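You operate a simulated robot arm through the tools that you are given. There is no shell and no other tool. Be economical: measure what you need, move in short steps, check, and stop when the job is done.

The job below is to be done with a simulated two-armed robot. You get a single attempt, and the scene is never put back.

JOB
Cap the jar marked blue, load it into the shaker and set the stroke to 30 mm.
Fine: screw its own cap tight before it goes in and keep its coat in it; close the hood, leave the shaker off and the other jars open. Set down upright: what you pick out.

The check looks at the end state, three seconds after you hand in, the way a careful person would. Anything else that was tipped, shoved, dropped, spilled or broken makes it a failure. Lids that push on must go on centred and level and be pressed home; caps that screw on are set level and turned clockwise until they are tight.

ROBOT AND FRAMES
Two 7-joint arms with two-finger parallel grippers on one trunk, on a base that drives. Base frame: it is fixed to the floor where the robot stands at the start and does not move with it; the origin is under the middle of the robot, x ahead of it, y to its left, z up. Readings come in m, rad, newtons and seconds.
The left shoulder is at the start at [0.07, 0.133, 1.24], the right one opposite. With the tool pointing down near the work surface each hand reaches from about 0.1 to 0.64 m from the robot's upright axis, wherever it stands, measured 20 degrees to its own side. Places, roughly: blue button [0.4, 0, 0.9]; blue cap (6x6x2 cm) [0.6, -0.2, 0.9]; clear hood [0.8, 0.2, 1.1]; green button [0.4, 0.4, 0.9]; green cap (6x6x2 cm) [0.6, -0.4, 0.9]; inside of the orange holder [0.6, 0.2, 0.9]; shaker switch [0.4, 0.2, 0.9]; stroke dial [0.6, -0.1, 0.9]; teal cap (6x6x2 cm) [0.6, -0.5, 0.9]. Payload 1.57 kg a hand.
Tool frame (each hand has its own): the origin (TCP) lies between the finger pads and is the grasp point; the fingertips stand 0.03 m ahead of it; z points along the fingers, y is the line along which they close. Largest opening 0.08 m; finger width 0.017, thickness 0.012; the body of the gripper, 0.04 by 0.082 m, starts 0.08 m behind the TCP.
Orientation is that of the tool frame in the base frame, as a unit quaternion [x, y, z, w]. With the fingers straight down and closing along the base's y, the tool's x points along the base's -x, its y along +y and its z along -z.

CONTROLS
- The arms move only by the tool nudge_tool. It takes "left_rows", "right_rows" or both (then of equal length, played together; a hand with none holds still); each is a list that holds one entry, the list of rows, each a list of 7 numbers: the closure in counts, from 0 (fully open) to 255 (shut), then the shift along the tool's x, y, z in m, then the turn, a rotation vector about the tool's x, y, z in rad. In form: [[[grip, tx, ty, tz, rx, ry, rz], ...]]. A call has 1 to 20 rows; each row is the pose to reach, as a shift and turn from the pose commanded when the call began, along the tool's axes at that moment. A row lasts 0.2 s, in which the tool goes at most 0.05 m and 0.15 rad; a call with a longer step from one row to the next is refused whole, and so is a gripper value outside its range. A pose out of reach is approached as far as the arm can. The call stops where the force on the tool passes 50 N (or 10 N more than at its start, if that is more) or the arm is blocked; 0.2 s more then pass. The fingers move at their own pace (about 0.153 m/s each) and stop on an object; they squeeze with about 23 N. The grip force told is the motor's: it shows also when the fingers shut on nothing. Time passes only in rows, and 0.2 s behind the last, so rows that repeat a pose let the fingers close. It gives the time, the measured TCP pose, the force on the tool (base axes), the opening and the grip force at its end, in the units of the frame above (readings bear some noise), with the torque about the TCP (base axes, N m) and any sound that the robot's microphone picked up, and new pictures: "pictures" is both (left out), scene, wrist or none (wrist: the cameras of the hands that moved).
- Cameras (640 x 400 px; columns grow to the right, rows downward): "scene" is now at [0.1363, -0.0291, 1.4781]; the picture's right is [-0.31, -0.95, 0.00], its down [-0.46, 0.15, -0.88] and it looks along [0.83, -0.27, -0.48] (base axes); focal length 214 px, centre (320, 200). "left" rides on the left gripper at [0.072, 0.007, -0.122] in its tool frame; the picture's right is [-0.09, 1.00, 0.00], its down [-0.84, -0.08, -0.54] and it looks along [-0.54, -0.05, 0.84] (tool axes); focal length 238 px, centre (320, 200). "right" rides on the right gripper at [0.072, -0.007, -0.122] in its tool frame; the picture's right is [0.09, 1.00, 0.00], its down [-0.84, 0.08, -0.54] and it looks along [-0.54, 0.05, 0.84] (tool axes); focal length 238 px, centre (320, 200).
- slide_trunk(by): slides the trunk up (or, below 0, down) by that many m; the arms and the scene camera ride with it, the base frame stays. It gives what a move gives, with no picture.
- steer(legs): drives the robot by 1 to 6 legs, each [ahead, left, turn to the left] in m, m and rad, along the robot's own axes; the way and the turn of a leg run together, so that a leg with both is an arc; at most 1.5 m and 3.142 rad a leg. The arms and the cameras ride along, it lands a little off, and it stops where it bumps. It gives what a move gives, and a new picture of the scene camera.
- pan_tilt(pan, tilt): turns the head with the scene camera to pan (to the left, within 1.501 rad either way) and tilt (down, from -0.506 to 1.204), counted from straight ahead of the robot. It gives what a move gives, and a new picture of the scene camera.
- measure_at(camera, pixels): for up to 12 pixels [column, row] of the newest picture of that camera ("zoom" is the newest enlarged one), the place [x, y, z] in the base frame of the surface seen there, good to about 0.002 m. It takes no simulated time.
- enlarge(camera, box): a new picture of the part [left, top, right, bottom] of that camera's present view, enlarged. It takes no simulated time.
- finish_job(): hands the job in; it is judged then, once.

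Keep the steps short. Do not move on a guess: measure, check each grasp and each placing, and mend mistakes. In all there are 80 turns and 260 pictures (those below and enlarged ones count). Leave the grippers open and the arms clear of the work at the hand-in unless told otherwise, and finish with a single line.

The tools are called after ">>>" by a JSON object that holds its "name" and its "arguments". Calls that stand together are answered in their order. nudge_tool: Moves the arms, as the interface text tells. Its arguments: {"type":"object","properties":{"left_rows":{"type":"array"},"right_rows":{"type":"array"},"pictures":{"type":"string","enum":["both","scene","wrist","none"]}},"required":[]} The other tools are called the same way: slide_trunk (by) slides the trunk up or down; steer (legs) drives the base; pan_tilt (pan, tilt) turns the head that bears the scene camera; measure_at (camera, pixels) gives the place of the surface under pixels of a picture; enlarge (camera, box) takes an enlarged picture of a part of a camera's view; finish_job () hands the job in.

At the start:

```text
clock: 0.0
left_position: [0.3884, 0.0349, 1.3906]
left_tool_rot: [0.0, 1.0, 0.0, 0.0]
left_contact_force: [0.3, -0.1, 0.5]
left_moment: [-0.01, 0.06, -0.04]
left_finger_gap: 0.0801
left_grip_force: 0.0
right_position: [0.3588, -0.4027, 1.3378]
right_tool_rot: [-0.001, 1.0, 0.0, -0.001]
right_contact_force: [-1.0, -0.6, -0.3]
right_moment: [0.0, 0.02, 0.0]
right_finger_gap: 0.0801
right_grip_force: 0.0
trunk travel left (down, up): [-0.814, 0.126]
robot x, y, heading: [-0.002, 0.0012, 0.002]
head pan, tilt: [-0.314, 0.501]
```

scene: 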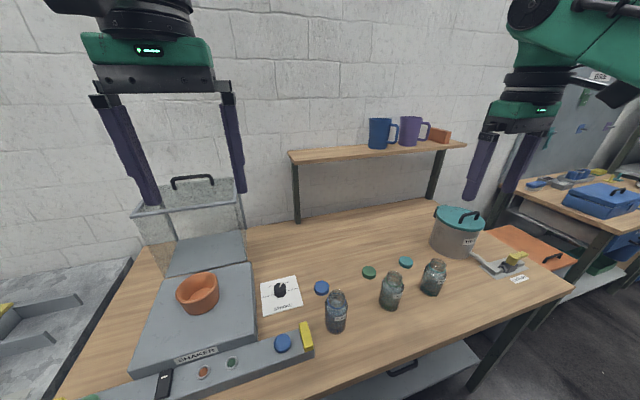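
right: 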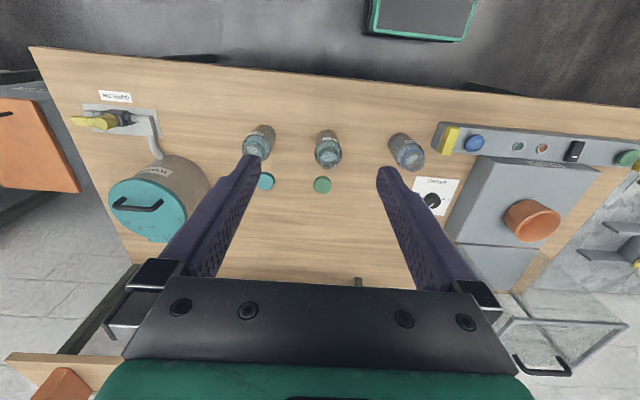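
left: 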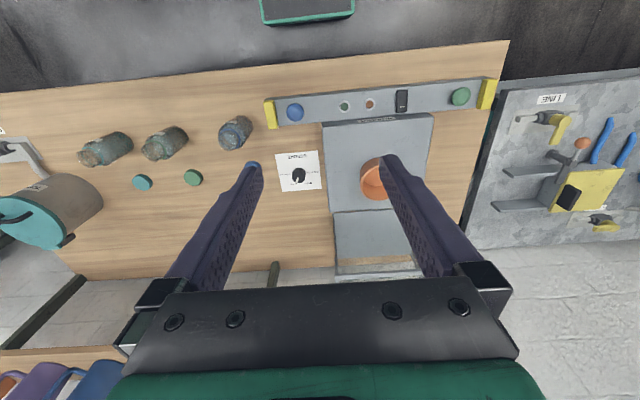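

I see three jars, three caps, the dial and the shaker. I'll enlarge the jars, the dial and the shaker panel to read the labels.

>>> {"name": "enlarge", "arguments": {"camera": "scene", "box": [300, 240, 460, 340]}}

>>> {"name": "enlarge", "arguments": {"camera": "scene", "box": [240, 260, 340, 322]}}

>>> {"name": "enlarge", "arguments": {"camera": "scene", "box": [80, 160, 330, 400]}}

>>> {"name": "measure_at", "arguments": {"camera": "scene", "pixels": [[336, 294], [336, 325], [321, 288], [280, 287], [280, 293], [196, 280], [204, 303], [192, 179], [370, 271], [391, 280], [434, 268], [405, 261]]}}

```text
4.00 times, centred on (380, 290) of scene
```

zoom: 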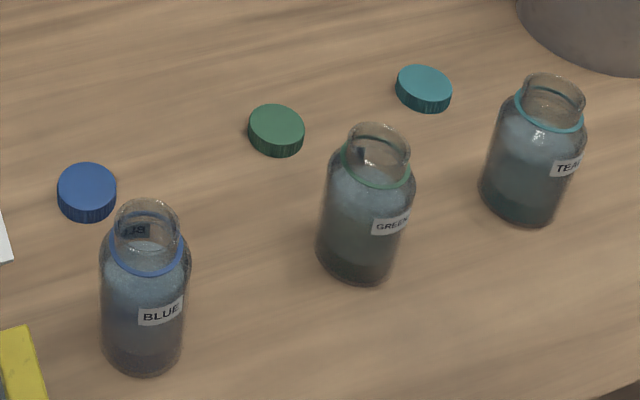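

```text
6.40 times, centred on (290, 291) of scene
```

zoom: 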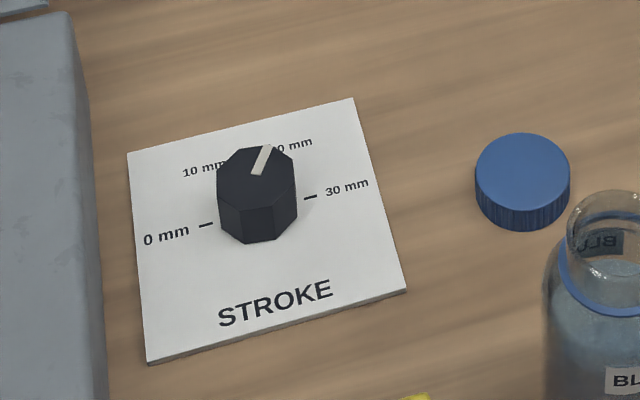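

```text
1.67 times, centred on (205, 280) of scene
```

zoom: 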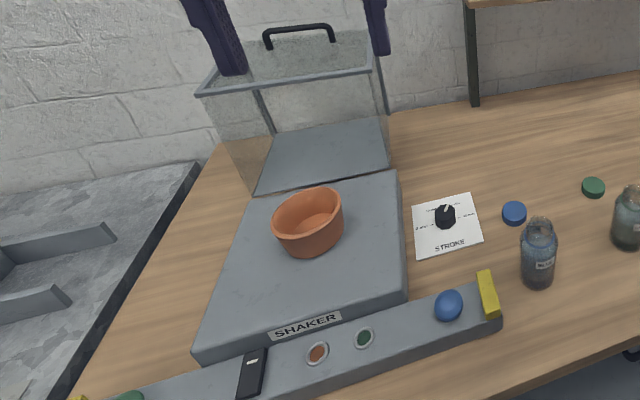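

```text
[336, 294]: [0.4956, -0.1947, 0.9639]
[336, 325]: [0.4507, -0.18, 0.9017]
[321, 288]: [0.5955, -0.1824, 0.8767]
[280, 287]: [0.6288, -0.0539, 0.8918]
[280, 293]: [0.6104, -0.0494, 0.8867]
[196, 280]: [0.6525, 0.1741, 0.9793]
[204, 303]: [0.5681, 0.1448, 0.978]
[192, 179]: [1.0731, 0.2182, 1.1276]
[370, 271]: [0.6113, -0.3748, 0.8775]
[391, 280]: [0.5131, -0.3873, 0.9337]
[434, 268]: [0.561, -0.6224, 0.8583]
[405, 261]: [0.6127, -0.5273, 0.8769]
```

Blue jar is nearest, the dial points at 20 mm. I now turn the head to the shaker to understand the hood and panel.

>>> {"name": "pan_tilt", "arguments": {"pan": 0.25, "tilt": 0.6}}

>>> {"name": "enlarge", "arguments": {"camera": "scene", "box": [200, 80, 440, 230]}}

>>> {"name": "enlarge", "arguments": {"camera": "scene", "box": [180, 220, 460, 395]}}

```text
clock: 1.0
left_position: [0.388, 0.0345, 1.3913]
left_tool_rot: [0.0, 1.0, 0.001, -0.001]
left_contact_force: [0.1, 0.1, 0.6]
left_moment: [0.03, 0.01, 0.01]
left_finger_gap: 0.08
left_grip_force: 0.1
right_position: [0.358, -0.4023, 1.3359]
right_tool_rot: [0.0, 1.0, 0.0, 0.0]
right_contact_force: [0.1, 0.5, 0.6]
right_moment: [-0.03, 0.0, 0.01]
right_finger_gap: 0.08
right_grip_force: 0.0
trunk travel left (down, up): [-0.814, 0.126]
robot x, y, heading: [0.0011, 0.0006, -0.001]
head pan, tilt: [0.25, 0.6]
```

scene: 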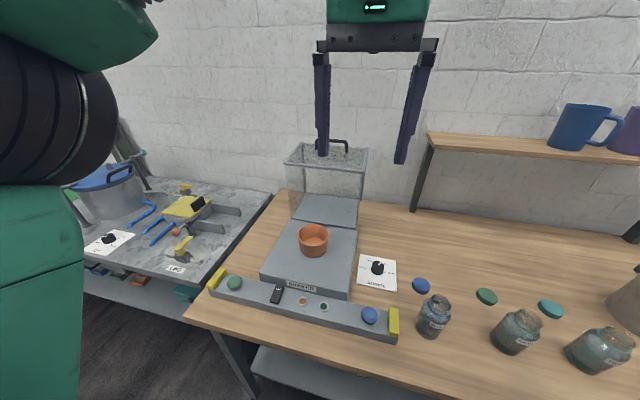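

```text
2.67 times, centred on (320, 155) of scene
```

zoom: 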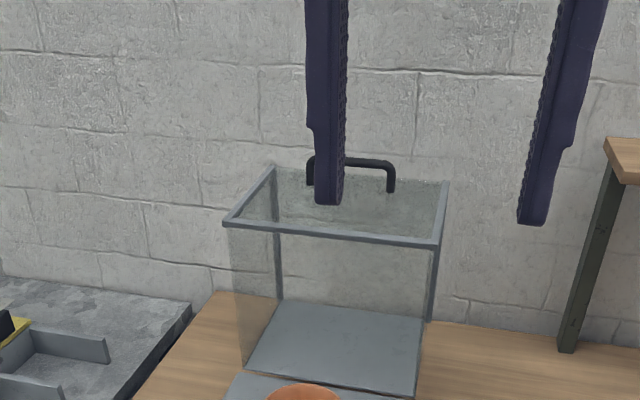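

```text
2.29 times, centred on (320, 308) of scene
```

zoom: 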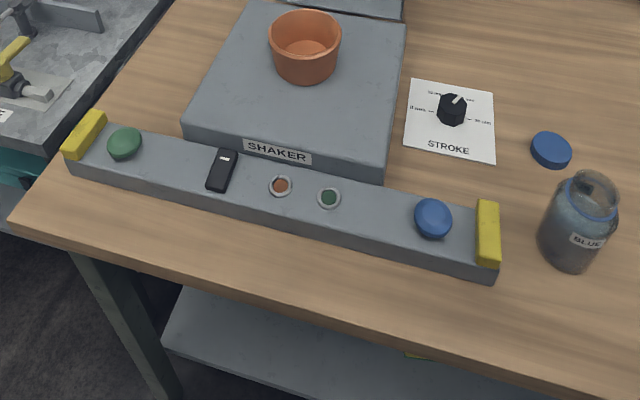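

The hood is a clear box at the rear with a handle. I measure its edges to learn how it's hinged, plus the holder.

>>> {"name": "measure_at", "arguments": {"camera": "scene", "pixels": [[287, 164], [364, 170], [303, 144], [367, 149], [338, 141], [347, 149], [293, 218], [356, 227], [305, 193], [359, 200], [325, 166], [325, 180]]}}

>>> {"name": "measure_at", "arguments": {"camera": "scene", "pixels": [[313, 243], [313, 226], [300, 233], [328, 235], [313, 238], [313, 254], [300, 226], [355, 232], [350, 298], [262, 277], [277, 292], [370, 313]]}}

>>> {"name": "enlarge", "arguments": {"camera": "left", "box": [220, 60, 540, 280]}}

```text
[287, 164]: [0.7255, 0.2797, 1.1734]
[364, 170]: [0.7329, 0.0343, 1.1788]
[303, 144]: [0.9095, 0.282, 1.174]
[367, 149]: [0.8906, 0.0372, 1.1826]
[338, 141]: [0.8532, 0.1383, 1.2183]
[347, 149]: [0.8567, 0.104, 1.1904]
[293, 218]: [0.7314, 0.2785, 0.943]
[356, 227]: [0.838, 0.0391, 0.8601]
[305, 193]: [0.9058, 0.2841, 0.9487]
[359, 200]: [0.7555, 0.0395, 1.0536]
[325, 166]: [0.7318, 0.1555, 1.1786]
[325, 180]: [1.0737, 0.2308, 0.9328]
```

```text
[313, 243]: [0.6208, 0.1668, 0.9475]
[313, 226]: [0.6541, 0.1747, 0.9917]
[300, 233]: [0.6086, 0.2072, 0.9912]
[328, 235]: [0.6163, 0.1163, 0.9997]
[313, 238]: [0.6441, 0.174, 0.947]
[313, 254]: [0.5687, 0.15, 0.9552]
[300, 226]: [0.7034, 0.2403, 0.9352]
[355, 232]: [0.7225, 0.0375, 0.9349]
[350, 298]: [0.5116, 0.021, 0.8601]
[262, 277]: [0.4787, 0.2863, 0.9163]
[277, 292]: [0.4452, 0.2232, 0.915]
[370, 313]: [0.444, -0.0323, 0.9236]
```

```text
1.82 times, centred on (380, 170) of left
```

zoom: 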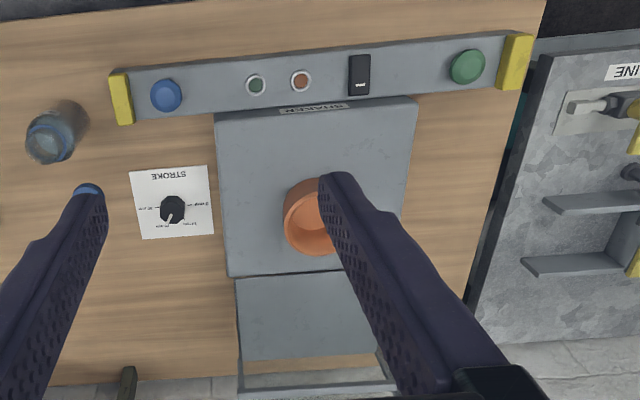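

The hood is a box tipped back on a hinge near x=0.73, z=0.935. Its handle is on what will become the front. Before driving closer I look straight down to see the table edge, base clearance and jar.

>>> {"name": "pan_tilt", "arguments": {"pan": -0.35, "tilt": 1.05}}

>>> {"name": "enlarge", "arguments": {"camera": "scene", "box": [200, 100, 440, 250]}}

```text
clock: 2.0
left_position: [0.3869, 0.0345, 1.3912]
left_tool_rot: [0.0, 1.0, 0.0, -0.001]
left_contact_force: [-0.6, 0.4, 0.2]
left_moment: [0.0, -0.06, 0.03]
left_finger_gap: 0.0801
left_grip_force: 0.2
right_position: [0.3587, -0.4022, 1.3363]
right_tool_rot: [0.0, 1.0, 0.0, 0.0]
right_contact_force: [0.5, 0.3, 0.1]
right_moment: [-0.01, 0.02, -0.01]
right_finger_gap: 0.08
right_grip_force: 0.1
trunk travel left (down, up): [-0.814, 0.126]
robot x, y, heading: [0.0025, 0.0022, -0.002]
head pan, tilt: [-0.351, 1.051]
```

scene: 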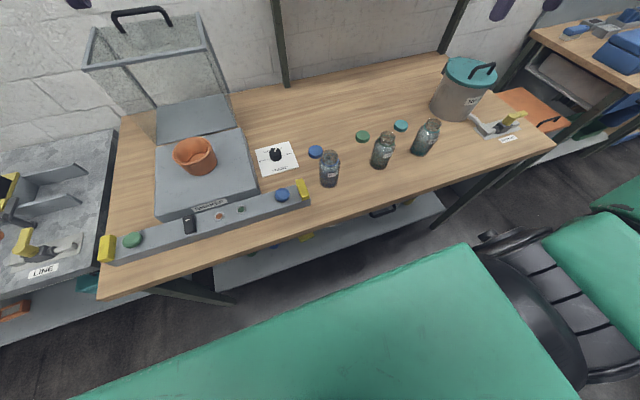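

```text
2.67 times, centred on (320, 175) of scene
```

zoom: 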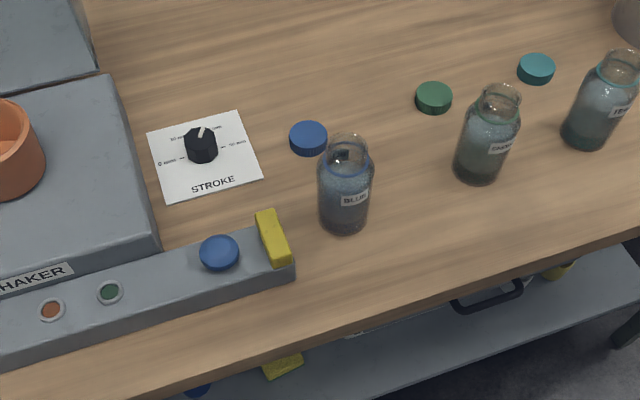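

Measuring the table edge, robot body, jar, cap and dial.

>>> {"name": "measure_at", "arguments": {"camera": "scene", "pixels": [[340, 219], [240, 260], [400, 290], [470, 250], [300, 200], [305, 185]]}}

>>> {"name": "measure_at", "arguments": {"camera": "zoom", "pixels": [[290, 136], [326, 133], [304, 126], [346, 228], [321, 200], [369, 200], [201, 133], [189, 145], [216, 142], [203, 148], [350, 138], [344, 160]]}}

```text
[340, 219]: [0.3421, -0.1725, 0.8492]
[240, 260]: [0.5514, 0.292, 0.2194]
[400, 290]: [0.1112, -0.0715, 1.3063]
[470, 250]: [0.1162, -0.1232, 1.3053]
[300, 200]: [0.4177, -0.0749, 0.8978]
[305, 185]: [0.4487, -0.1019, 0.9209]
```

```text
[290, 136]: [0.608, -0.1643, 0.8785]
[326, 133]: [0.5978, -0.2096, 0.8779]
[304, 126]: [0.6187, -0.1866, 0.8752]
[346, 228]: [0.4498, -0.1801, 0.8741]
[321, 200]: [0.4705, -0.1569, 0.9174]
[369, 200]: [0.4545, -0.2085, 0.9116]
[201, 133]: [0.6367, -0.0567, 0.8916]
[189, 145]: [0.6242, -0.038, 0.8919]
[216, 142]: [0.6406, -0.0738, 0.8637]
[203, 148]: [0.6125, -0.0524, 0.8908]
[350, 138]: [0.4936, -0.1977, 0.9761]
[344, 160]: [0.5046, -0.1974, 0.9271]
```

Table edge is at x=0.342. I drive a little ahead and right so that the cap, jar, dial and holder lie well within reach.

>>> {"name": "steer", "arguments": {"legs": [[0.08, -0.1, 0]]}}

>>> {"name": "pan_tilt", "arguments": {"pan": -0.15, "tilt": 0.95}}

```text
clock: 3.2
left_position: [0.4652, -0.0616, 1.3921]
left_tool_rot: [0.0, 1.0, -0.001, 0.001]
left_contact_force: [0.2, 0.6, 0.4]
left_moment: [-0.01, -0.06, -0.01]
left_finger_gap: 0.0799
left_grip_force: 0.0
right_position: [0.4369, -0.4982, 1.3386]
right_tool_rot: [-0.001, 1.0, -0.001, 0.0]
right_contact_force: [0.5, -0.3, 0.1]
right_moment: [-0.04, -0.03, -0.04]
right_finger_gap: 0.0801
right_grip_force: 0.1
trunk travel left (down, up): [-0.814, 0.126]
robot x, y, heading: [0.0818, -0.1021, 0.0]
head pan, tilt: [-0.351, 1.051]
```

scene: 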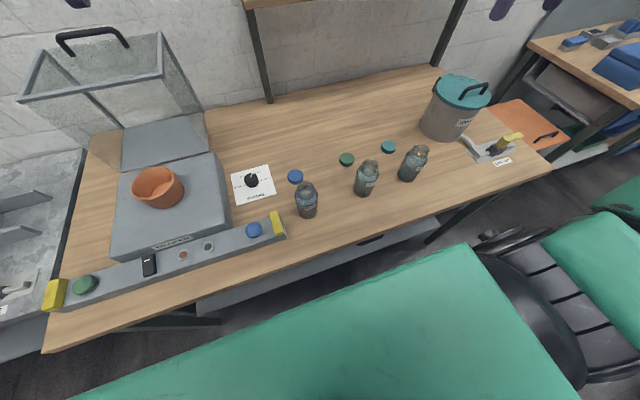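

```text
clock: 4.0
left_position: [0.4683, -0.0633, 1.3913]
left_tool_rot: [-0.001, 1.0, 0.0, 0.001]
left_contact_force: [0.1, 0.0, -0.7]
left_moment: [-0.03, -0.01, 0.0]
left_finger_gap: 0.0799
left_grip_force: 0.0
right_position: [0.4396, -0.5013, 1.3369]
right_tool_rot: [0.0, 1.0, 0.0, 0.0]
right_contact_force: [-0.2, -0.3, 0.1]
right_moment: [0.02, -0.01, 0.0]
right_finger_gap: 0.08
right_grip_force: 0.0
trunk travel left (down, up): [-0.814, 0.126]
robot x, y, heading: [0.0814, -0.0976, -0.001]
head pan, tilt: [-0.15, 0.949]
```

scene: 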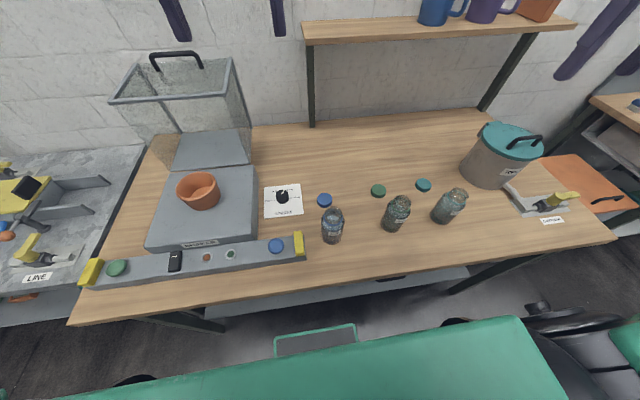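

Left hand goes above the dial (0.623, -0.054) at z≈1.05 for a close wrist view.

>>> {"name": "nudge_tool", "arguments": {"left_rows": [[[0, -0.019, 0.001, 0.042, 0, 0, 0], [0, -0.038, 0.002, 0.084, 0, 0, 0], [0, -0.057, 0.003, 0.126, 0, 0, 0], [0, -0.076, 0.004, 0.168, 0, 0, 0], [0, -0.095, 0.005, 0.21, 0, 0, 0], [0, -0.114, 0.006, 0.252, 0, 0, 0], [0, -0.134, 0.007, 0.294, 0, 0, 0], [0, -0.155, 0.009, 0.335, 0, 0, 0]]], "pictures": "wrist"}}

>>> {"name": "enlarge", "arguments": {"camera": "left", "box": [220, 60, 420, 185]}}

```text
clock: 5.8
left_position: [0.6257, -0.0526, 1.0547]
left_tool_rot: [-0.001, 1.0, -0.001, -0.001]
left_contact_force: [0.6, 0.2, -0.9]
left_moment: [-0.04, 0.04, 0.01]
left_finger_gap: 0.0801
left_grip_force: 0.0
right_position: [0.4408, -0.5021, 1.3364]
right_tool_rot: [-0.001, 1.0, -0.001, -0.001]
right_contact_force: [-0.1, -0.4, -0.5]
right_moment: [0.02, 0.04, 0.0]
right_finger_gap: 0.08
right_grip_force: 0.1
trunk travel left (down, up): [-0.814, 0.126]
robot x, y, heading: [0.0809, -0.1017, 0.001]
head pan, tilt: [-0.15, 0.949]
```

left: 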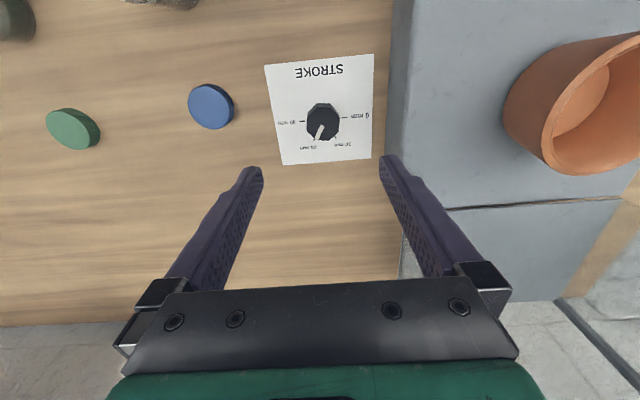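

```text
3.20 times, centred on (320, 122) of left
```

zoom: 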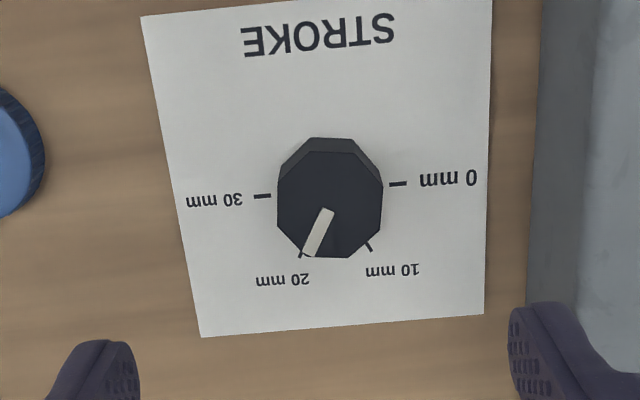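

>>> {"name": "measure_at", "arguments": {"camera": "zoom", "pixels": [[330, 204], [280, 186], [382, 186], [330, 154], [330, 255], [307, 253], [329, 211], [262, 196], [398, 184], [301, 255], [368, 246]]}}

>>> {"name": "measure_at", "arguments": {"camera": "left", "pixels": [[211, 104], [189, 104], [232, 104], [211, 85], [211, 123], [240, 111], [253, 180]]}}

```text
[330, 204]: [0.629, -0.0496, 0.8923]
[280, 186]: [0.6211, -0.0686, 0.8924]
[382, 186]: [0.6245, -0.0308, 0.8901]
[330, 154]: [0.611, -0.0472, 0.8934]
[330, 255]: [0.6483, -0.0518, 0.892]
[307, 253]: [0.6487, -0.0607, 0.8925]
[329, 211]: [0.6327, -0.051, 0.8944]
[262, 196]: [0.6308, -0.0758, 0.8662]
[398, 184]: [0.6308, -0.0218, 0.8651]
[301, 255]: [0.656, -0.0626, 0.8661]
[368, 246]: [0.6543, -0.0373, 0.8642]
```

```text
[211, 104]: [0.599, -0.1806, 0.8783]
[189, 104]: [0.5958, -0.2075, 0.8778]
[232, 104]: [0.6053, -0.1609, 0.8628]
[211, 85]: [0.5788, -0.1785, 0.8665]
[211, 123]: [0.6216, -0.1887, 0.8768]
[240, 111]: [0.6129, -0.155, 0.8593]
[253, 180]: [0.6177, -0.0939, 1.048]
```

Dial centre ≈ (0.630,-0.0495), top z 0.892, the pointer on 20, with 30 about 60° further clockwise. I lower the open fingers around it and close.

>>> {"name": "nudge_tool", "arguments": {"left_rows": [[[0, -0.002, 0.001, 0.04, 0, 0, 0], [0, -0.004, 0.003, 0.08, 0, 0, 0], [0, -0.004, 0.003, 0.12, 0, 0, 0], [0, -0.004, 0.003, 0.152, 0, 0, 0], [120, -0.004, 0.003, 0.152, 0, 0, 0], [255, -0.004, 0.003, 0.152, 0, 0, 0], [255, -0.004, 0.003, 0.152, 0, 0, 0]]], "pictures": "wrist"}}

```text
clock: 7.4
left_position: [0.6286, -0.0511, 0.9042]
left_tool_rot: [-0.001, 1.0, -0.001, 0.0]
left_contact_force: [-1.5, 2.1, -3.1]
left_moment: [0.06, -0.41, 0.0]
left_finger_gap: 0.04
left_grip_force: 44.5
right_position: [0.4395, -0.5024, 1.3367]
right_tool_rot: [-0.001, 1.0, 0.0, 0.0]
right_contact_force: [0.0, -0.3, 0.3]
right_moment: [-0.02, -0.01, 0.03]
right_finger_gap: 0.0798
right_grip_force: 0.0
trunk travel left (down, up): [-0.814, 0.126]
robot x, y, heading: [0.0788, -0.098, -0.0]
head pan, tilt: [-0.15, 0.949]
```

left: 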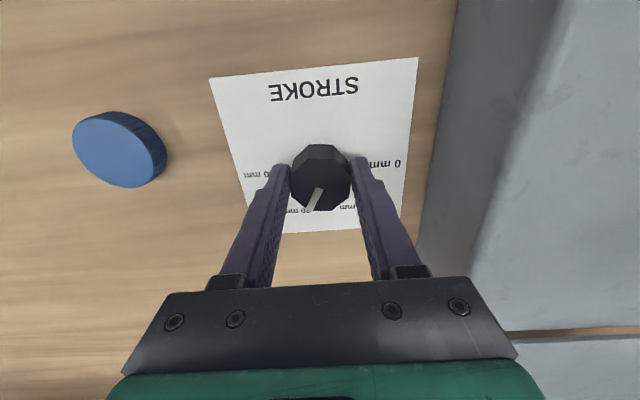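

Held at 0.040 m. I turn the dial 60° clockwise seen from above (positive about tool z), without letting go.

>>> {"name": "nudge_tool", "arguments": {"left_rows": [[[255, 0, 0, 0, 0, 0, 0.13], [255, 0, 0, 0, 0, 0, 0.26], [255, 0, 0, 0, 0, 0, 0.39], [255, 0, 0, 0, 0, 0, 0.52], [255, 0, 0, 0, 0, 0, 0.65], [255, 0, 0, 0, 0, 0, 0.78], [255, 0, 0, 0, 0, 0, 0.91], [255, 0, 0, 0, 0, 0, 1.04], [255, 0, 0, 0, 0, 0, 1.04]]], "pictures": "wrist"}}

>>> {"name": "enlarge", "arguments": {"camera": "scene", "box": [230, 160, 340, 230]}}

```text
clock: 9.4
left_position: [0.6282, -0.048, 0.9033]
left_tool_rot: [0.496, 0.868, -0.001, 0.002]
left_contact_force: [9.7, 16.4, 2.8]
left_moment: [0.46, 0.04, 0.04]
left_finger_gap: 0.0388
left_grip_force: 44.0
right_position: [0.4416, -0.4973, 1.3371]
right_tool_rot: [-0.001, 1.0, -0.001, 0.0]
right_contact_force: [1.0, 0.2, -0.2]
right_moment: [0.02, 0.02, -0.01]
right_finger_gap: 0.0798
right_grip_force: 0.0
trunk travel left (down, up): [-0.814, 0.126]
robot x, y, heading: [0.0801, -0.1005, 0.001]
head pan, tilt: [-0.15, 0.949]
```

left: 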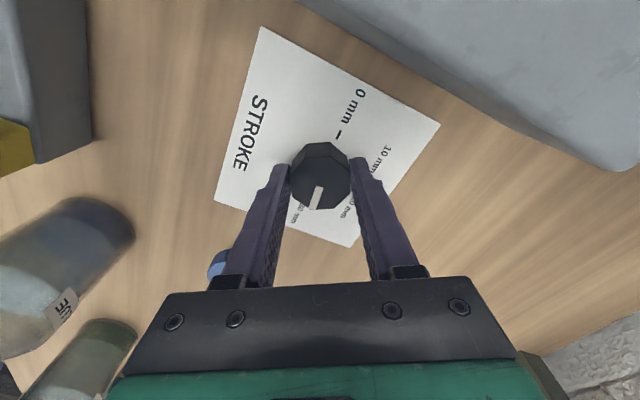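

```text
5.71 times, centred on (285, 195) of scene
```

zoom: 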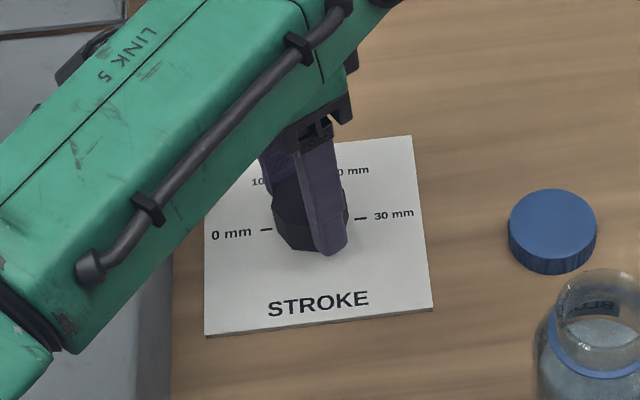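

The dial slipped a little in the fingers. I open, raise and check the pointer.

>>> {"name": "nudge_tool", "arguments": {"left_rows": [[[0, 0, 0, 0, 0, 0, 0], [0, 0, 0, 0, 0, 0, 0], [0, 0, 0, -0.04, 0, 0, 0], [0, 0, 0, -0.08, 0, 0, 0], [0, 0, 0, -0.12, 0, 0, 0]]], "pictures": "wrist"}}

>>> {"name": "enlarge", "arguments": {"camera": "left", "box": [220, 60, 420, 185]}}

```text
clock: 10.6
left_position: [0.6268, -0.0511, 1.0224]
left_tool_rot: [0.496, 0.869, 0.0, 0.001]
left_contact_force: [-0.1, 0.2, 0.9]
left_moment: [-0.04, -0.01, 0.01]
left_finger_gap: 0.0799
left_grip_force: 0.1
right_position: [0.4385, -0.5015, 1.3369]
right_tool_rot: [-0.001, 1.0, 0.0, 0.001]
right_contact_force: [0.3, -0.4, -0.2]
right_moment: [0.01, 0.0, 0.0]
right_finger_gap: 0.08
right_grip_force: 0.0
trunk travel left (down, up): [-0.814, 0.126]
robot x, y, heading: [0.0787, -0.1011, 0.001]
head pan, tilt: [-0.15, 0.949]
```

left: 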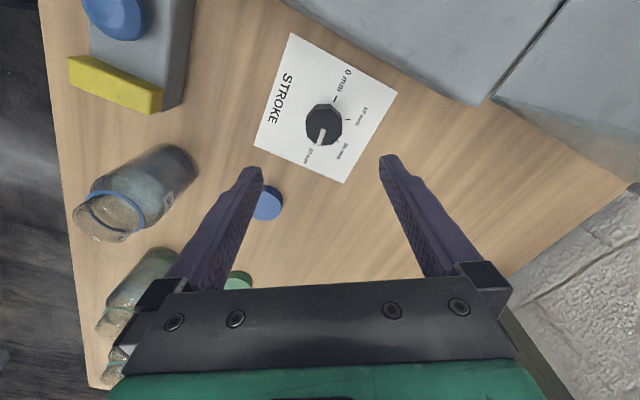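

```text
3.20 times, centred on (320, 122) of left
```

zoom: 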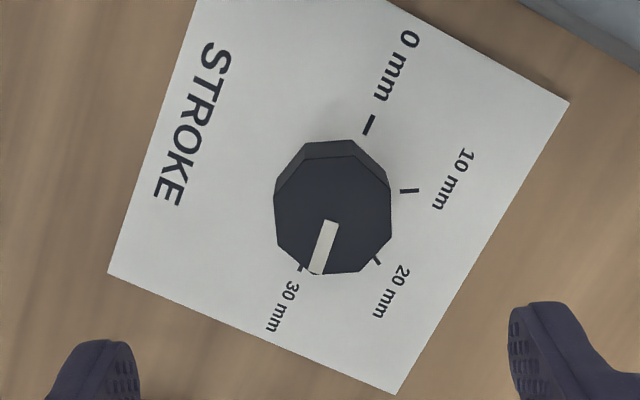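

>>> {"name": "measure_at", "arguments": {"camera": "zoom", "pixels": [[331, 222], [317, 272], [324, 247], [301, 267], [369, 125], [378, 261], [409, 190], [276, 206], [389, 206]]}}

```text
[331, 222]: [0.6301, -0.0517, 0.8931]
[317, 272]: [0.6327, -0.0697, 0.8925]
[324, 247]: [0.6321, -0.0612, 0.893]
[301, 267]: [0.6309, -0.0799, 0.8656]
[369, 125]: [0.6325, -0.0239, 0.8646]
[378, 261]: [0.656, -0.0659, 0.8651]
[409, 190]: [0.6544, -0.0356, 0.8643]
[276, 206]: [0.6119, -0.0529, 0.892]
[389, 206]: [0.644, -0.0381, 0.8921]
```

The pointer is about 8° short of 30. I regrip in the same alignment and add about 0.14 rad clockwise.

>>> {"name": "nudge_tool", "arguments": {"left_rows": [[[0, 0, 0, 0.04, 0, 0, 0], [0, 0, 0, 0.08, 0, 0, 0], [0, 0, 0, 0.119, 0, 0, 0], [120, 0, 0, 0.119, 0, 0, 0], [255, 0, 0, 0.119, 0, 0, 0], [255, 0, 0, 0.119, 0, 0, 0], [255, 0, 0, 0.119, 0, 0, 0.07], [255, 0, 0, 0.119, 0, 0, 0.145], [255, 0, 0, 0.119, 0, 0, 0.145], [0, 0, 0, 0.119, 0, 0, 0.145], [0, 0, 0, 0.119, 0, 0, 0.145], [0, 0, 0, 0.08, 0, 0, 0.145], [0, 0, 0, 0.04, 0, 0, 0.145], [0, 0, 0, 0.0, 0, 0, 0.145]]], "pictures": "wrist"}}

>>> {"name": "enlarge", "arguments": {"camera": "left", "box": [220, 60, 420, 185]}}

>>> {"name": "measure_at", "arguments": {"camera": "zoom", "pixels": [[331, 222], [317, 272]]}}

```text
clock: 13.6
left_position: [0.6278, -0.0508, 1.026]
left_tool_rot: [0.558, 0.83, -0.001, 0.0]
left_contact_force: [0.4, 0.1, 0.3]
left_moment: [0.02, -0.01, 0.01]
left_finger_gap: 0.08
left_grip_force: 0.0
right_position: [0.4395, -0.5014, 1.3367]
right_tool_rot: [-0.001, 1.0, -0.001, 0.0]
right_contact_force: [0.0, -0.3, -0.2]
right_moment: [0.02, -0.01, 0.02]
right_finger_gap: 0.08
right_grip_force: 0.1
trunk travel left (down, up): [-0.814, 0.126]
robot x, y, heading: [0.0764, -0.0963, 0.005]
head pan, tilt: [-0.15, 0.949]
```

left: 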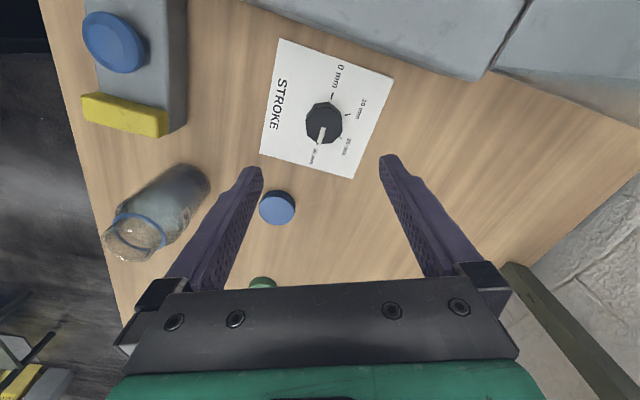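

```text
3.20 times, centred on (320, 122) of left
```

zoom: 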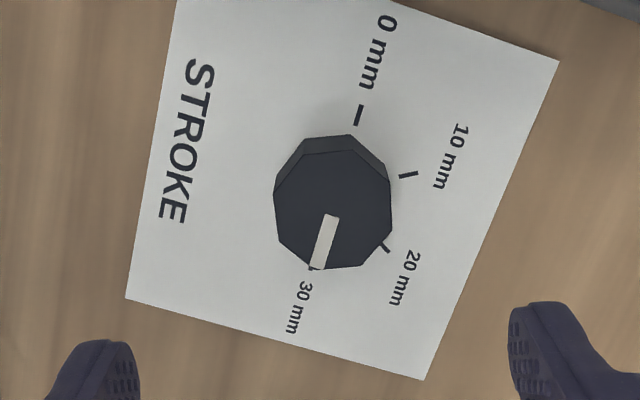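

```text
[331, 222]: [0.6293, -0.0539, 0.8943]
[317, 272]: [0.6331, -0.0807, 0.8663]
```

The pointer now lines up with the 30 mm mark. Next the left hand moves over the blue cap (0.600,-0.186) and turns back counter-clockwise to leave room for the screwing turn.

>>> {"name": "nudge_tool", "arguments": {"left_rows": [[[0, -0.012, -0.008, 0, 0, 0, -0.145], [0, -0.024, -0.016, 0, 0, 0, -0.29], [0, -0.036, -0.024, 0, 0, 0, -0.435], [0, -0.048, -0.032, 0, 0, 0, -0.58], [0, -0.06, -0.04, 0, 0, 0, -0.725], [0, -0.072, -0.048, 0, 0, 0, -0.87], [0, -0.084, -0.056, 0, 0, 0, -1.015], [0, -0.096, -0.064, 0, 0, 0, -1.16], [0, -0.108, -0.072, 0, 0, 0, -1.305], [0, -0.1145, -0.077, 0, 0, 0, -1.45], [0, -0.1145, -0.077, 0, 0, 0, -1.595], [0, -0.1145, -0.077, 0, 0, 0, -1.74], [0, -0.1145, -0.077, 0, 0, 0, -1.885], [0, -0.1145, -0.077, 0, 0, 0, -2.03], [0, -0.1145, -0.077, 0, 0, 0, -2.175], [0, -0.1145, -0.077, 0, 0, 0, -2.32], [0, -0.1145, -0.077, 0.015, 0, 0, -2.465], [0, -0.1145, -0.077, 0.03, 0, 0, -2.585]]]}}

```text
clock: 17.4
left_position: [0.5992, -0.1863, 0.9946]
left_tool_rot: [-0.646, 0.763, -0.001, 0.0]
left_contact_force: [0.4, 0.3, 0.6]
left_moment: [0.0, -0.03, 0.02]
left_finger_gap: 0.0798
left_grip_force: 0.0
right_position: [0.4397, -0.502, 1.3368]
right_tool_rot: [0.0, 1.0, 0.0, 0.001]
right_contact_force: [-0.4, 0.7, 0.2]
right_moment: [0.0, 0.0, 0.03]
right_finger_gap: 0.0801
right_grip_force: 0.1
trunk travel left (down, up): [-0.814, 0.126]
robot x, y, heading: [0.0797, -0.0995, 0.005]
head pan, tilt: [-0.15, 0.949]
```

scene: 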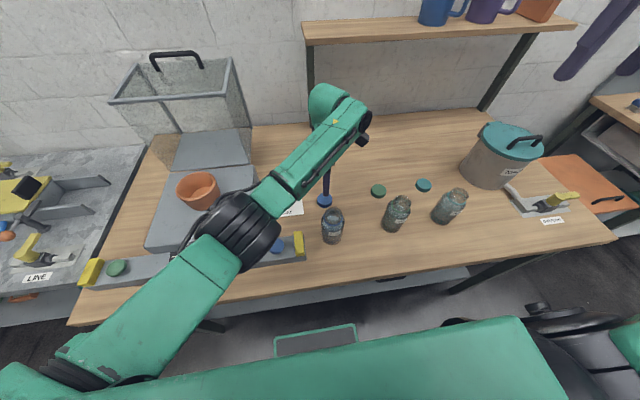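
left: 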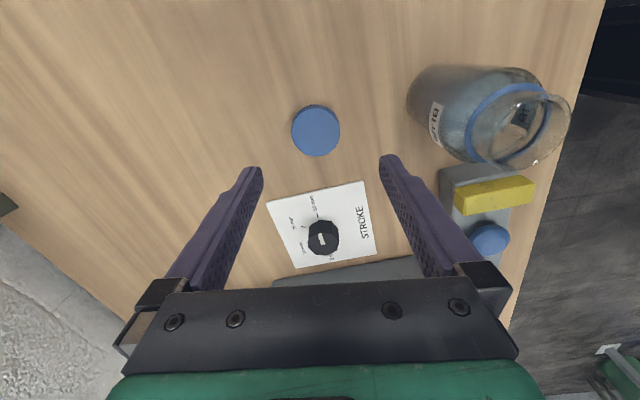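

Cap at (316,130) and jar neck at (517,125); I measure both here.

>>> {"name": "measure_at", "arguments": {"camera": "left", "pixels": [[316, 107], [316, 153], [292, 132], [338, 132], [316, 130], [535, 162], [525, 90], [568, 125], [475, 160], [420, 110], [455, 70], [420, 75]]}}

>>> {"name": "enlarge", "arguments": {"camera": "left", "box": [390, 40, 590, 180]}}

```text
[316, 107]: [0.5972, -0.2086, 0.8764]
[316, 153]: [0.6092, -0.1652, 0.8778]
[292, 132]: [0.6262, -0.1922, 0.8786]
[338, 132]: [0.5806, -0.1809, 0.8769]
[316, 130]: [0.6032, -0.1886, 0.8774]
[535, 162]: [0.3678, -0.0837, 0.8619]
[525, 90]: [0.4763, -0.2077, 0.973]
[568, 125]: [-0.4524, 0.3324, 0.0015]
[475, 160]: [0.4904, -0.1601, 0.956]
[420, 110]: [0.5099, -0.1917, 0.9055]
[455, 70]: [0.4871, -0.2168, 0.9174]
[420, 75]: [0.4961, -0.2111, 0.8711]
```

```text
2.86 times, centred on (490, 110) of left
```

zoom: 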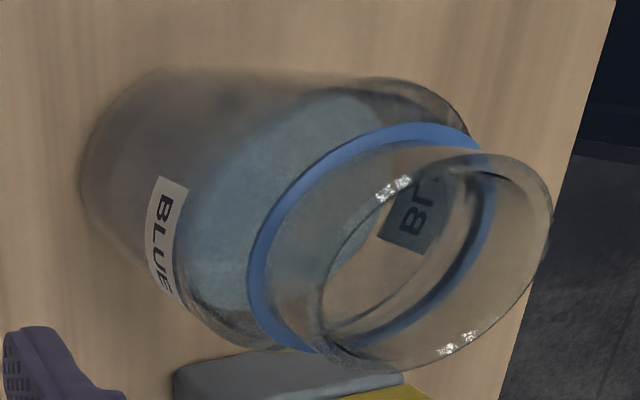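

>>> {"name": "measure_at", "arguments": {"camera": "zoom", "pixels": [[546, 220], [521, 166], [450, 158], [346, 352], [400, 366], [332, 335], [490, 160], [500, 300], [270, 250], [90, 160], [150, 260], [300, 340]]}}

>>> {"name": "enlarge", "arguments": {"camera": "scene", "box": [290, 180, 390, 250]}}

```text
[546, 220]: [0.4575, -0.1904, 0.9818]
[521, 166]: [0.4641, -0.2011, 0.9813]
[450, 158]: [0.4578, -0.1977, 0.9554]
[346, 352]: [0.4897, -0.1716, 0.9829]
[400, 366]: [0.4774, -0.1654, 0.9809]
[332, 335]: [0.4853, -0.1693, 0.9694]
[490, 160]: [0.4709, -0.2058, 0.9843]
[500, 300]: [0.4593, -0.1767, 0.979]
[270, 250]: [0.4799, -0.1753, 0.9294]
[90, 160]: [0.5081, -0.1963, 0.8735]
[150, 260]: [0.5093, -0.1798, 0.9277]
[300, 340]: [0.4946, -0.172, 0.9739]
```

```text
5.71 times, centred on (340, 215) of scene
```

zoom: 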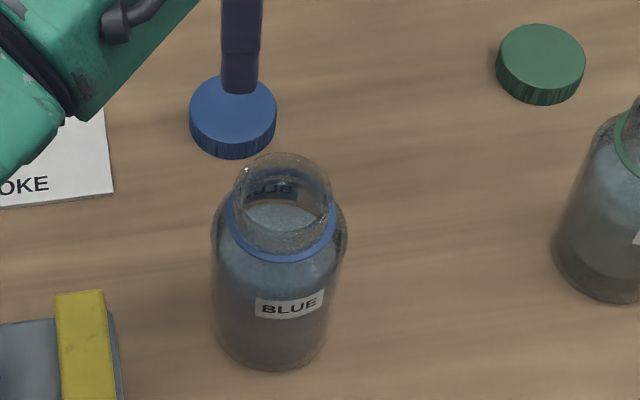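

Cap centre (0.6034,-0.187), Ø0.046, height 0.0175. Jar centre (0.477,-0.1855), rim z≈0.983, body Ø≈0.064. I lower the left hand on the cap, close, and lift a bit.

>>> {"name": "nudge_tool", "arguments": {"left_rows": [[[0, 0, -0.004, 0.03, 0, 0, 0], [0, 0, -0.004, 0.06, 0, 0, 0], [0, 0, -0.004, 0.085, 0, 0, 0], [0, 0, -0.004, 0.101, 0, 0, 0], [120, 0, -0.004, 0.101, 0, 0, 0], [255, 0, -0.004, 0.101, 0, 0, 0], [255, 0, -0.004, 0.101, 0, 0, 0], [255, 0, -0.004, 0.101, 0, 0, 0]]], "pictures": "wrist"}}

```text
clock: 19.2
left_position: [0.6022, -0.1861, 0.9018]
left_tool_rot: [-0.646, 0.764, -0.002, 0.0]
left_contact_force: [1.1, 0.7, 1.6]
left_moment: [-0.03, -0.09, 0.0]
left_finger_gap: 0.0506
left_grip_force: 22.2
left hand out of reach, approached as far as the arm can: row 3, 4, 5, 6, 7, 8
right_position: [0.4386, -0.5019, 1.3366]
right_tool_rot: [-0.001, 1.0, 0.0, 0.001]
right_contact_force: [-0.2, 0.5, 0.6]
right_moment: [0.05, 0.01, 0.0]
right_finger_gap: 0.0799
right_grip_force: 0.0
trunk travel left (down, up): [-0.814, 0.126]
robot x, y, heading: [0.0856, -0.0967, -0.002]
head pan, tilt: [-0.15, 0.949]
```

left: 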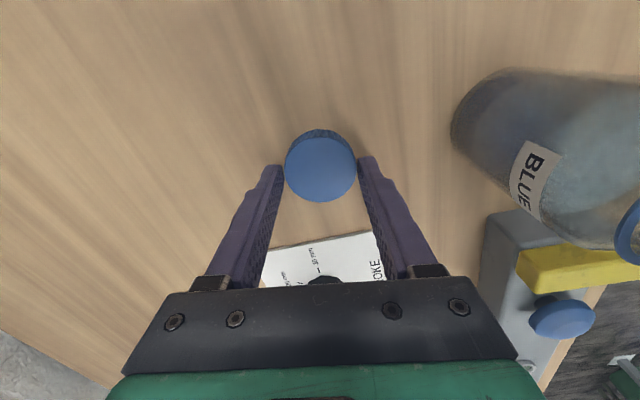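

The arm ran out of reach 9 mm high; the fingertips only catch the top of the cap. I open, lower the trunk by 8 mm and grip again.

>>> {"name": "nudge_tool", "arguments": {"left_rows": [[[0, 0, 0, 0, 0, 0, 0], [0, 0, 0, 0, 0, 0, 0]]], "pictures": "none"}}

>>> {"name": "slide_trunk", "arguments": {"by": -0.008}}

>>> {"name": "nudge_tool", "arguments": {"left_rows": [[[120, 0, 0, 0, 0, 0, 0], [255, 0, 0, 0, 0, 0, 0], [255, 0, 0, 0, 0, 0, 0], [255, 0, 0, 0, 0, 0, 0], [255, 0, 0, 0, 0, 0, 0]]], "pictures": "wrist"}}

```text
clock: 19.8
left_position: [0.6002, -0.1855, 0.9015]
left_tool_rot: [-0.645, 0.765, -0.001, 0.0]
left_contact_force: [-1.1, 0.5, 0.3]
left_moment: [-0.01, -0.03, -0.02]
left_finger_gap: 0.08
left_grip_force: 0.1
right_position: [0.4389, -0.5023, 1.3377]
right_tool_rot: [-0.001, 1.0, 0.0, 0.0]
right_contact_force: [0.4, 1.0, -0.1]
right_moment: [0.01, 0.05, 0.02]
right_finger_gap: 0.0798
right_grip_force: 0.0
trunk travel left (down, up): [-0.814, 0.126]
robot x, y, heading: [0.0762, -0.0987, -0.001]
head pan, tilt: [-0.15, 0.949]
```

```text
clock: 20.4
left_position: [0.602, -0.1851, 0.8935]
left_tool_rot: [-0.645, 0.764, -0.001, 0.0]
left_contact_force: [-1.2, -0.3, -0.5]
left_moment: [0.01, -0.02, 0.0]
left_finger_gap: 0.0799
left_grip_force: 0.0
right_position: [0.439, -0.5023, 1.3292]
right_tool_rot: [-0.001, 1.0, 0.0, -0.001]
right_contact_force: [-0.5, -0.3, -0.3]
right_moment: [-0.01, 0.0, -0.01]
right_finger_gap: 0.08
right_grip_force: 0.0
trunk travel left (down, up): [-0.806, 0.134]
robot x, y, heading: [0.0801, -0.0992, 0.001]
head pan, tilt: [-0.15, 0.949]
```

```text
clock: 21.6
left_position: [0.6012, -0.1856, 0.8941]
left_tool_rot: [-0.645, 0.764, -0.001, 0.0]
left_contact_force: [0.0, 0.5, 1.1]
left_moment: [0.05, 0.01, -0.04]
left_finger_gap: 0.0507
left_grip_force: 23.0
right_position: [0.439, -0.5014, 1.3287]
right_tool_rot: [0.0, 1.0, 0.0, 0.0]
right_contact_force: [-0.6, -0.2, 0.9]
right_moment: [-0.02, -0.02, 0.01]
right_finger_gap: 0.08
right_grip_force: 0.1
trunk travel left (down, up): [-0.806, 0.134]
robot x, y, heading: [0.0805, -0.0979, 0.002]
head pan, tilt: [-0.15, 0.949]
```

left: 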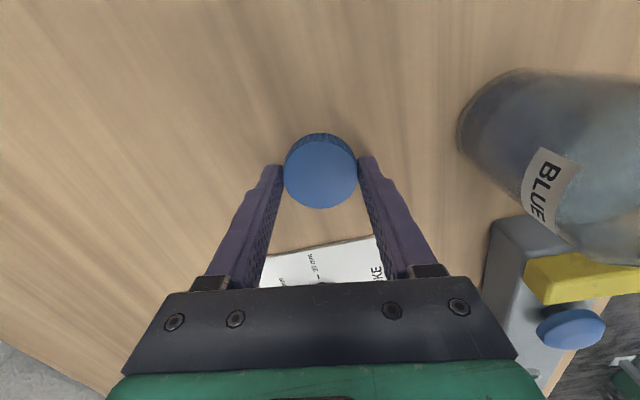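

Gripped. I lift the cap 0.2 m straight up.

>>> {"name": "nudge_tool", "arguments": {"left_rows": [[[255, 0, 0, -0.04, 0, 0, 0], [255, 0, 0, -0.08, 0, 0, 0], [255, 0, 0, -0.12, 0, 0, 0], [255, 0, 0, -0.16, 0, 0, 0], [255, 0, 0, -0.2, 0, 0, 0]]]}}

>>> {"name": "measure_at", "arguments": {"camera": "left", "pixels": [[320, 145], [320, 205], [286, 172], [355, 172], [320, 172]]}}

```text
clock: 22.8
left_position: [0.6003, -0.1855, 1.0947]
left_tool_rot: [-0.645, 0.764, -0.001, 0.001]
left_contact_force: [-0.9, 0.1, 0.4]
left_moment: [0.05, 0.01, 0.01]
left_finger_gap: 0.0507
left_grip_force: 23.0
right_position: [0.4386, -0.5033, 1.3295]
right_tool_rot: [-0.002, 1.0, 0.0, 0.0]
right_contact_force: [0.1, -0.1, -0.1]
right_moment: [-0.01, -0.03, 0.02]
right_finger_gap: 0.0801
right_grip_force: 0.2
trunk travel left (down, up): [-0.806, 0.134]
robot x, y, heading: [0.0815, -0.1005, 0.007]
head pan, tilt: [-0.15, 0.949]
```

scene: 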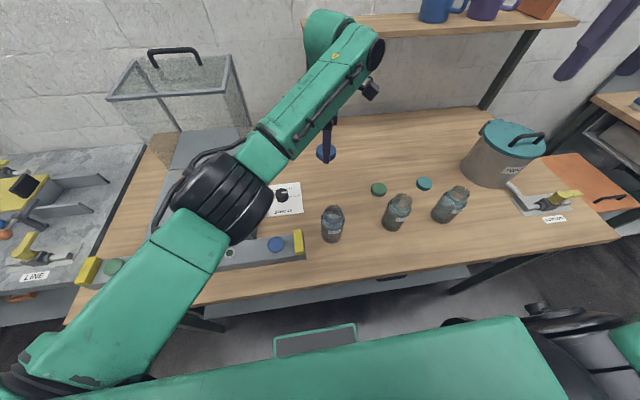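
left: 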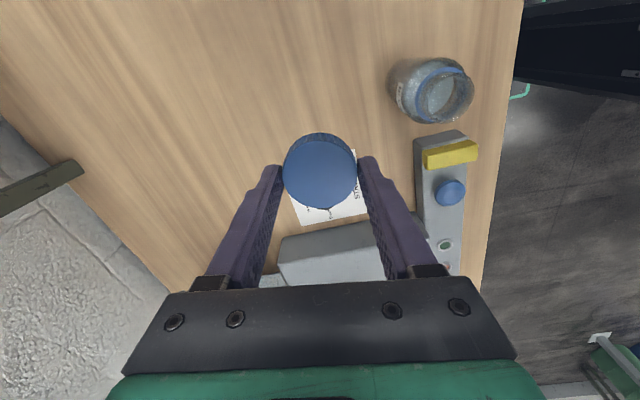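

```text
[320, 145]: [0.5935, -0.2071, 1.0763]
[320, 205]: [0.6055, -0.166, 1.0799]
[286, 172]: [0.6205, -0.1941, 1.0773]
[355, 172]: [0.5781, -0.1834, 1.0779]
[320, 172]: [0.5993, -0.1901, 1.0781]
```

The cap is held level and centred. Now the right hand tips 45° forward and goes to a point 0.14 m behind/above the jar body.

>>> {"name": "nudge_tool", "arguments": {"right_rows": [[[0, 0.005, 0.027, 0.033, -0.0206, -0.0768, -0.0497], [0, 0.01, 0.054, 0.066, -0.0411, -0.1536, -0.0993], [0, 0.014, 0.08, 0.099, -0.0617, -0.2303, -0.149], [0, 0.019, 0.107, 0.132, -0.0823, -0.3071, -0.1986], [0, 0.024, 0.134, 0.165, -0.1029, -0.3839, -0.2483], [0, 0.029, 0.161, 0.198, -0.1234, -0.4607, -0.298], [0, 0.034, 0.188, 0.231, -0.144, -0.5375, -0.3476], [0, 0.038, 0.214, 0.264, -0.1646, -0.6142, -0.3973], [0, 0.043, 0.241, 0.297, -0.1851, -0.691, -0.4469], [0, 0.048, 0.268, 0.33, -0.2057, -0.7678, -0.4966]]]}}

```text
clock: 25.0
left_position: [0.6027, -0.1813, 1.0945]
left_tool_rot: [-0.646, 0.763, -0.003, -0.001]
left_contact_force: [0.8, 0.5, 0.4]
left_moment: [-0.01, 0.03, -0.02]
left_finger_gap: 0.0506
left_grip_force: 22.8
right_position: [0.4954, -0.2896, 0.9818]
right_tool_rot: [-0.247, 0.881, 0.092, 0.392]
right_contact_force: [0.4, -0.2, 9.5]
right_moment: [-0.57, -0.18, 0.03]
right_finger_gap: 0.08
right_grip_force: 0.1
right hand out of reach, approached as far as the arm can: row 5, 6, 7, 8, 9, 10
trunk travel left (down, up): [-0.806, 0.134]
robot x, y, heading: [0.082, -0.101, -0.001]
head pan, tilt: [-0.15, 0.949]
stopped in row 10 (right hand): the force on the tool passed its limit (the readings are from after the stop); the commanded pose is now the measured one
```

scene: 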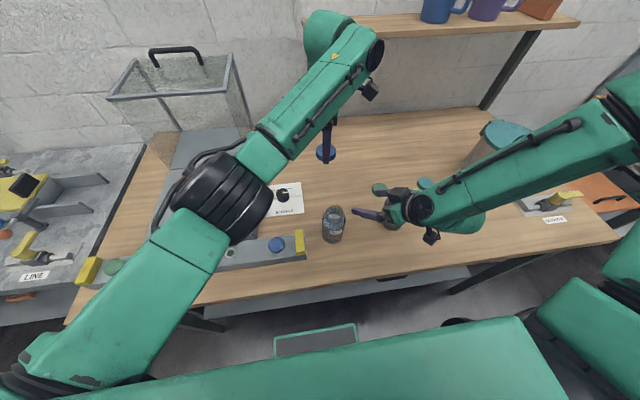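
right: 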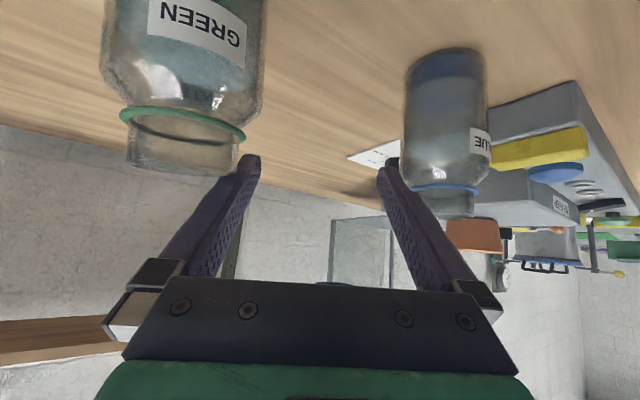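

The right arm couldn't reach that pose and touched something near the green jar. I look closely before moving.

>>> {"name": "enlarge", "arguments": {"camera": "scene", "box": [310, 160, 500, 280]}}

>>> {"name": "measure_at", "arguments": {"camera": "right", "pixels": [[250, 165], [215, 155], [180, 150], [140, 150], [190, 110], [389, 172], [410, 170], [445, 130], [245, 220]]}}

```text
3.33 times, centred on (405, 220) of scene
```

zoom: 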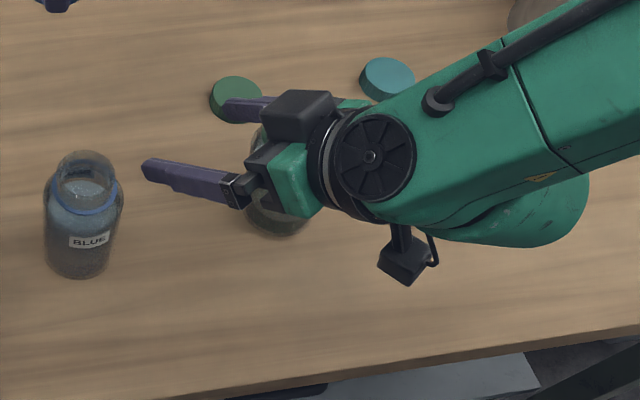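

```text
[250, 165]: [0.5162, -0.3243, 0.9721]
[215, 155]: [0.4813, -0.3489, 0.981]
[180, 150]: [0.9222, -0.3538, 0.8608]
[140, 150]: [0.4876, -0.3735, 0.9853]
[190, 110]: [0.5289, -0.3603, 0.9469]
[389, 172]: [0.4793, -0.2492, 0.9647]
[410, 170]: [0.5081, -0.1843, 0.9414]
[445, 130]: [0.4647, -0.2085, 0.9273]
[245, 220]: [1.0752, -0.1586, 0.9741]
```

The jar seems upright, but the gripper is close over it. I back straight up (base +z) in small steps.

>>> {"name": "nudge_tool", "arguments": {"right_rows": [[[0, -0.0147, -0.0006, -0.0135, 0, 0, 0], [0, -0.0294, -0.0013, -0.027, 0, 0, 0], [0, -0.0589, -0.0025, -0.0539, 0, 0, 0], [0, -0.0883, -0.0038, -0.0809, 0, 0, 0], [0, -0.1178, -0.005, -0.1078, 0, 0, 0]]]}}

>>> {"name": "enlarge", "arguments": {"camera": "scene", "box": [310, 160, 500, 280]}}

```text
clock: 26.2
left_position: [0.601, -0.1861, 1.094]
left_tool_rot: [-0.645, 0.764, -0.003, 0.001]
left_contact_force: [0.1, 0.2, 0.1]
left_moment: [0.01, 0.01, 0.0]
left_finger_gap: 0.0504
left_grip_force: 23.3
right_position: [0.4977, -0.3202, 1.1347]
right_tool_rot: [-0.251, 0.877, 0.108, 0.395]
right_contact_force: [0.5, -1.0, -0.3]
right_moment: [0.0, -0.04, 0.0]
right_finger_gap: 0.0801
right_grip_force: 0.1
right hand out of reach, approached as far as the arm can: row 1, 2, 3, 4, 5
trunk travel left (down, up): [-0.806, 0.134]
robot x, y, heading: [0.0783, -0.1008, 0.004]
head pan, tilt: [-0.15, 0.949]
```

scene: 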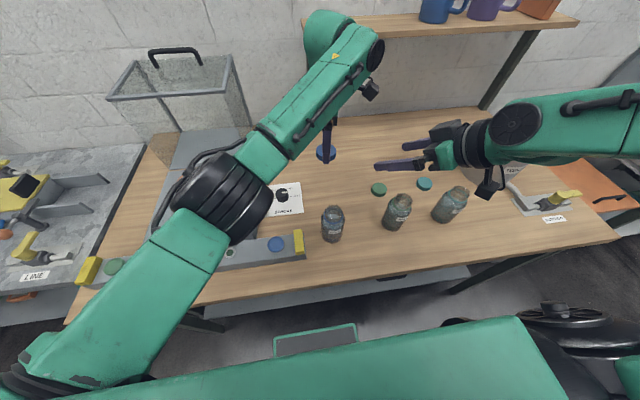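
right: 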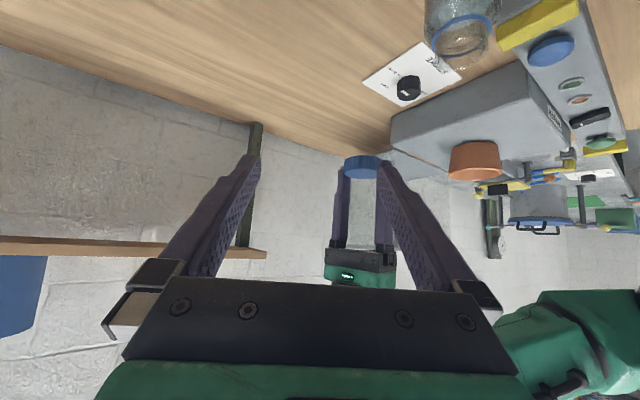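

```text
3.33 times, centred on (405, 220) of scene
```

zoom: 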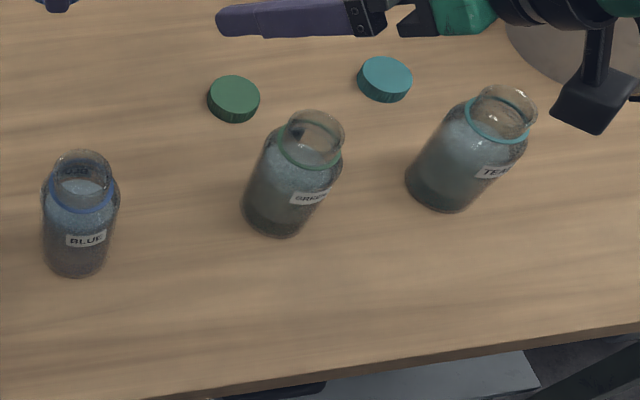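

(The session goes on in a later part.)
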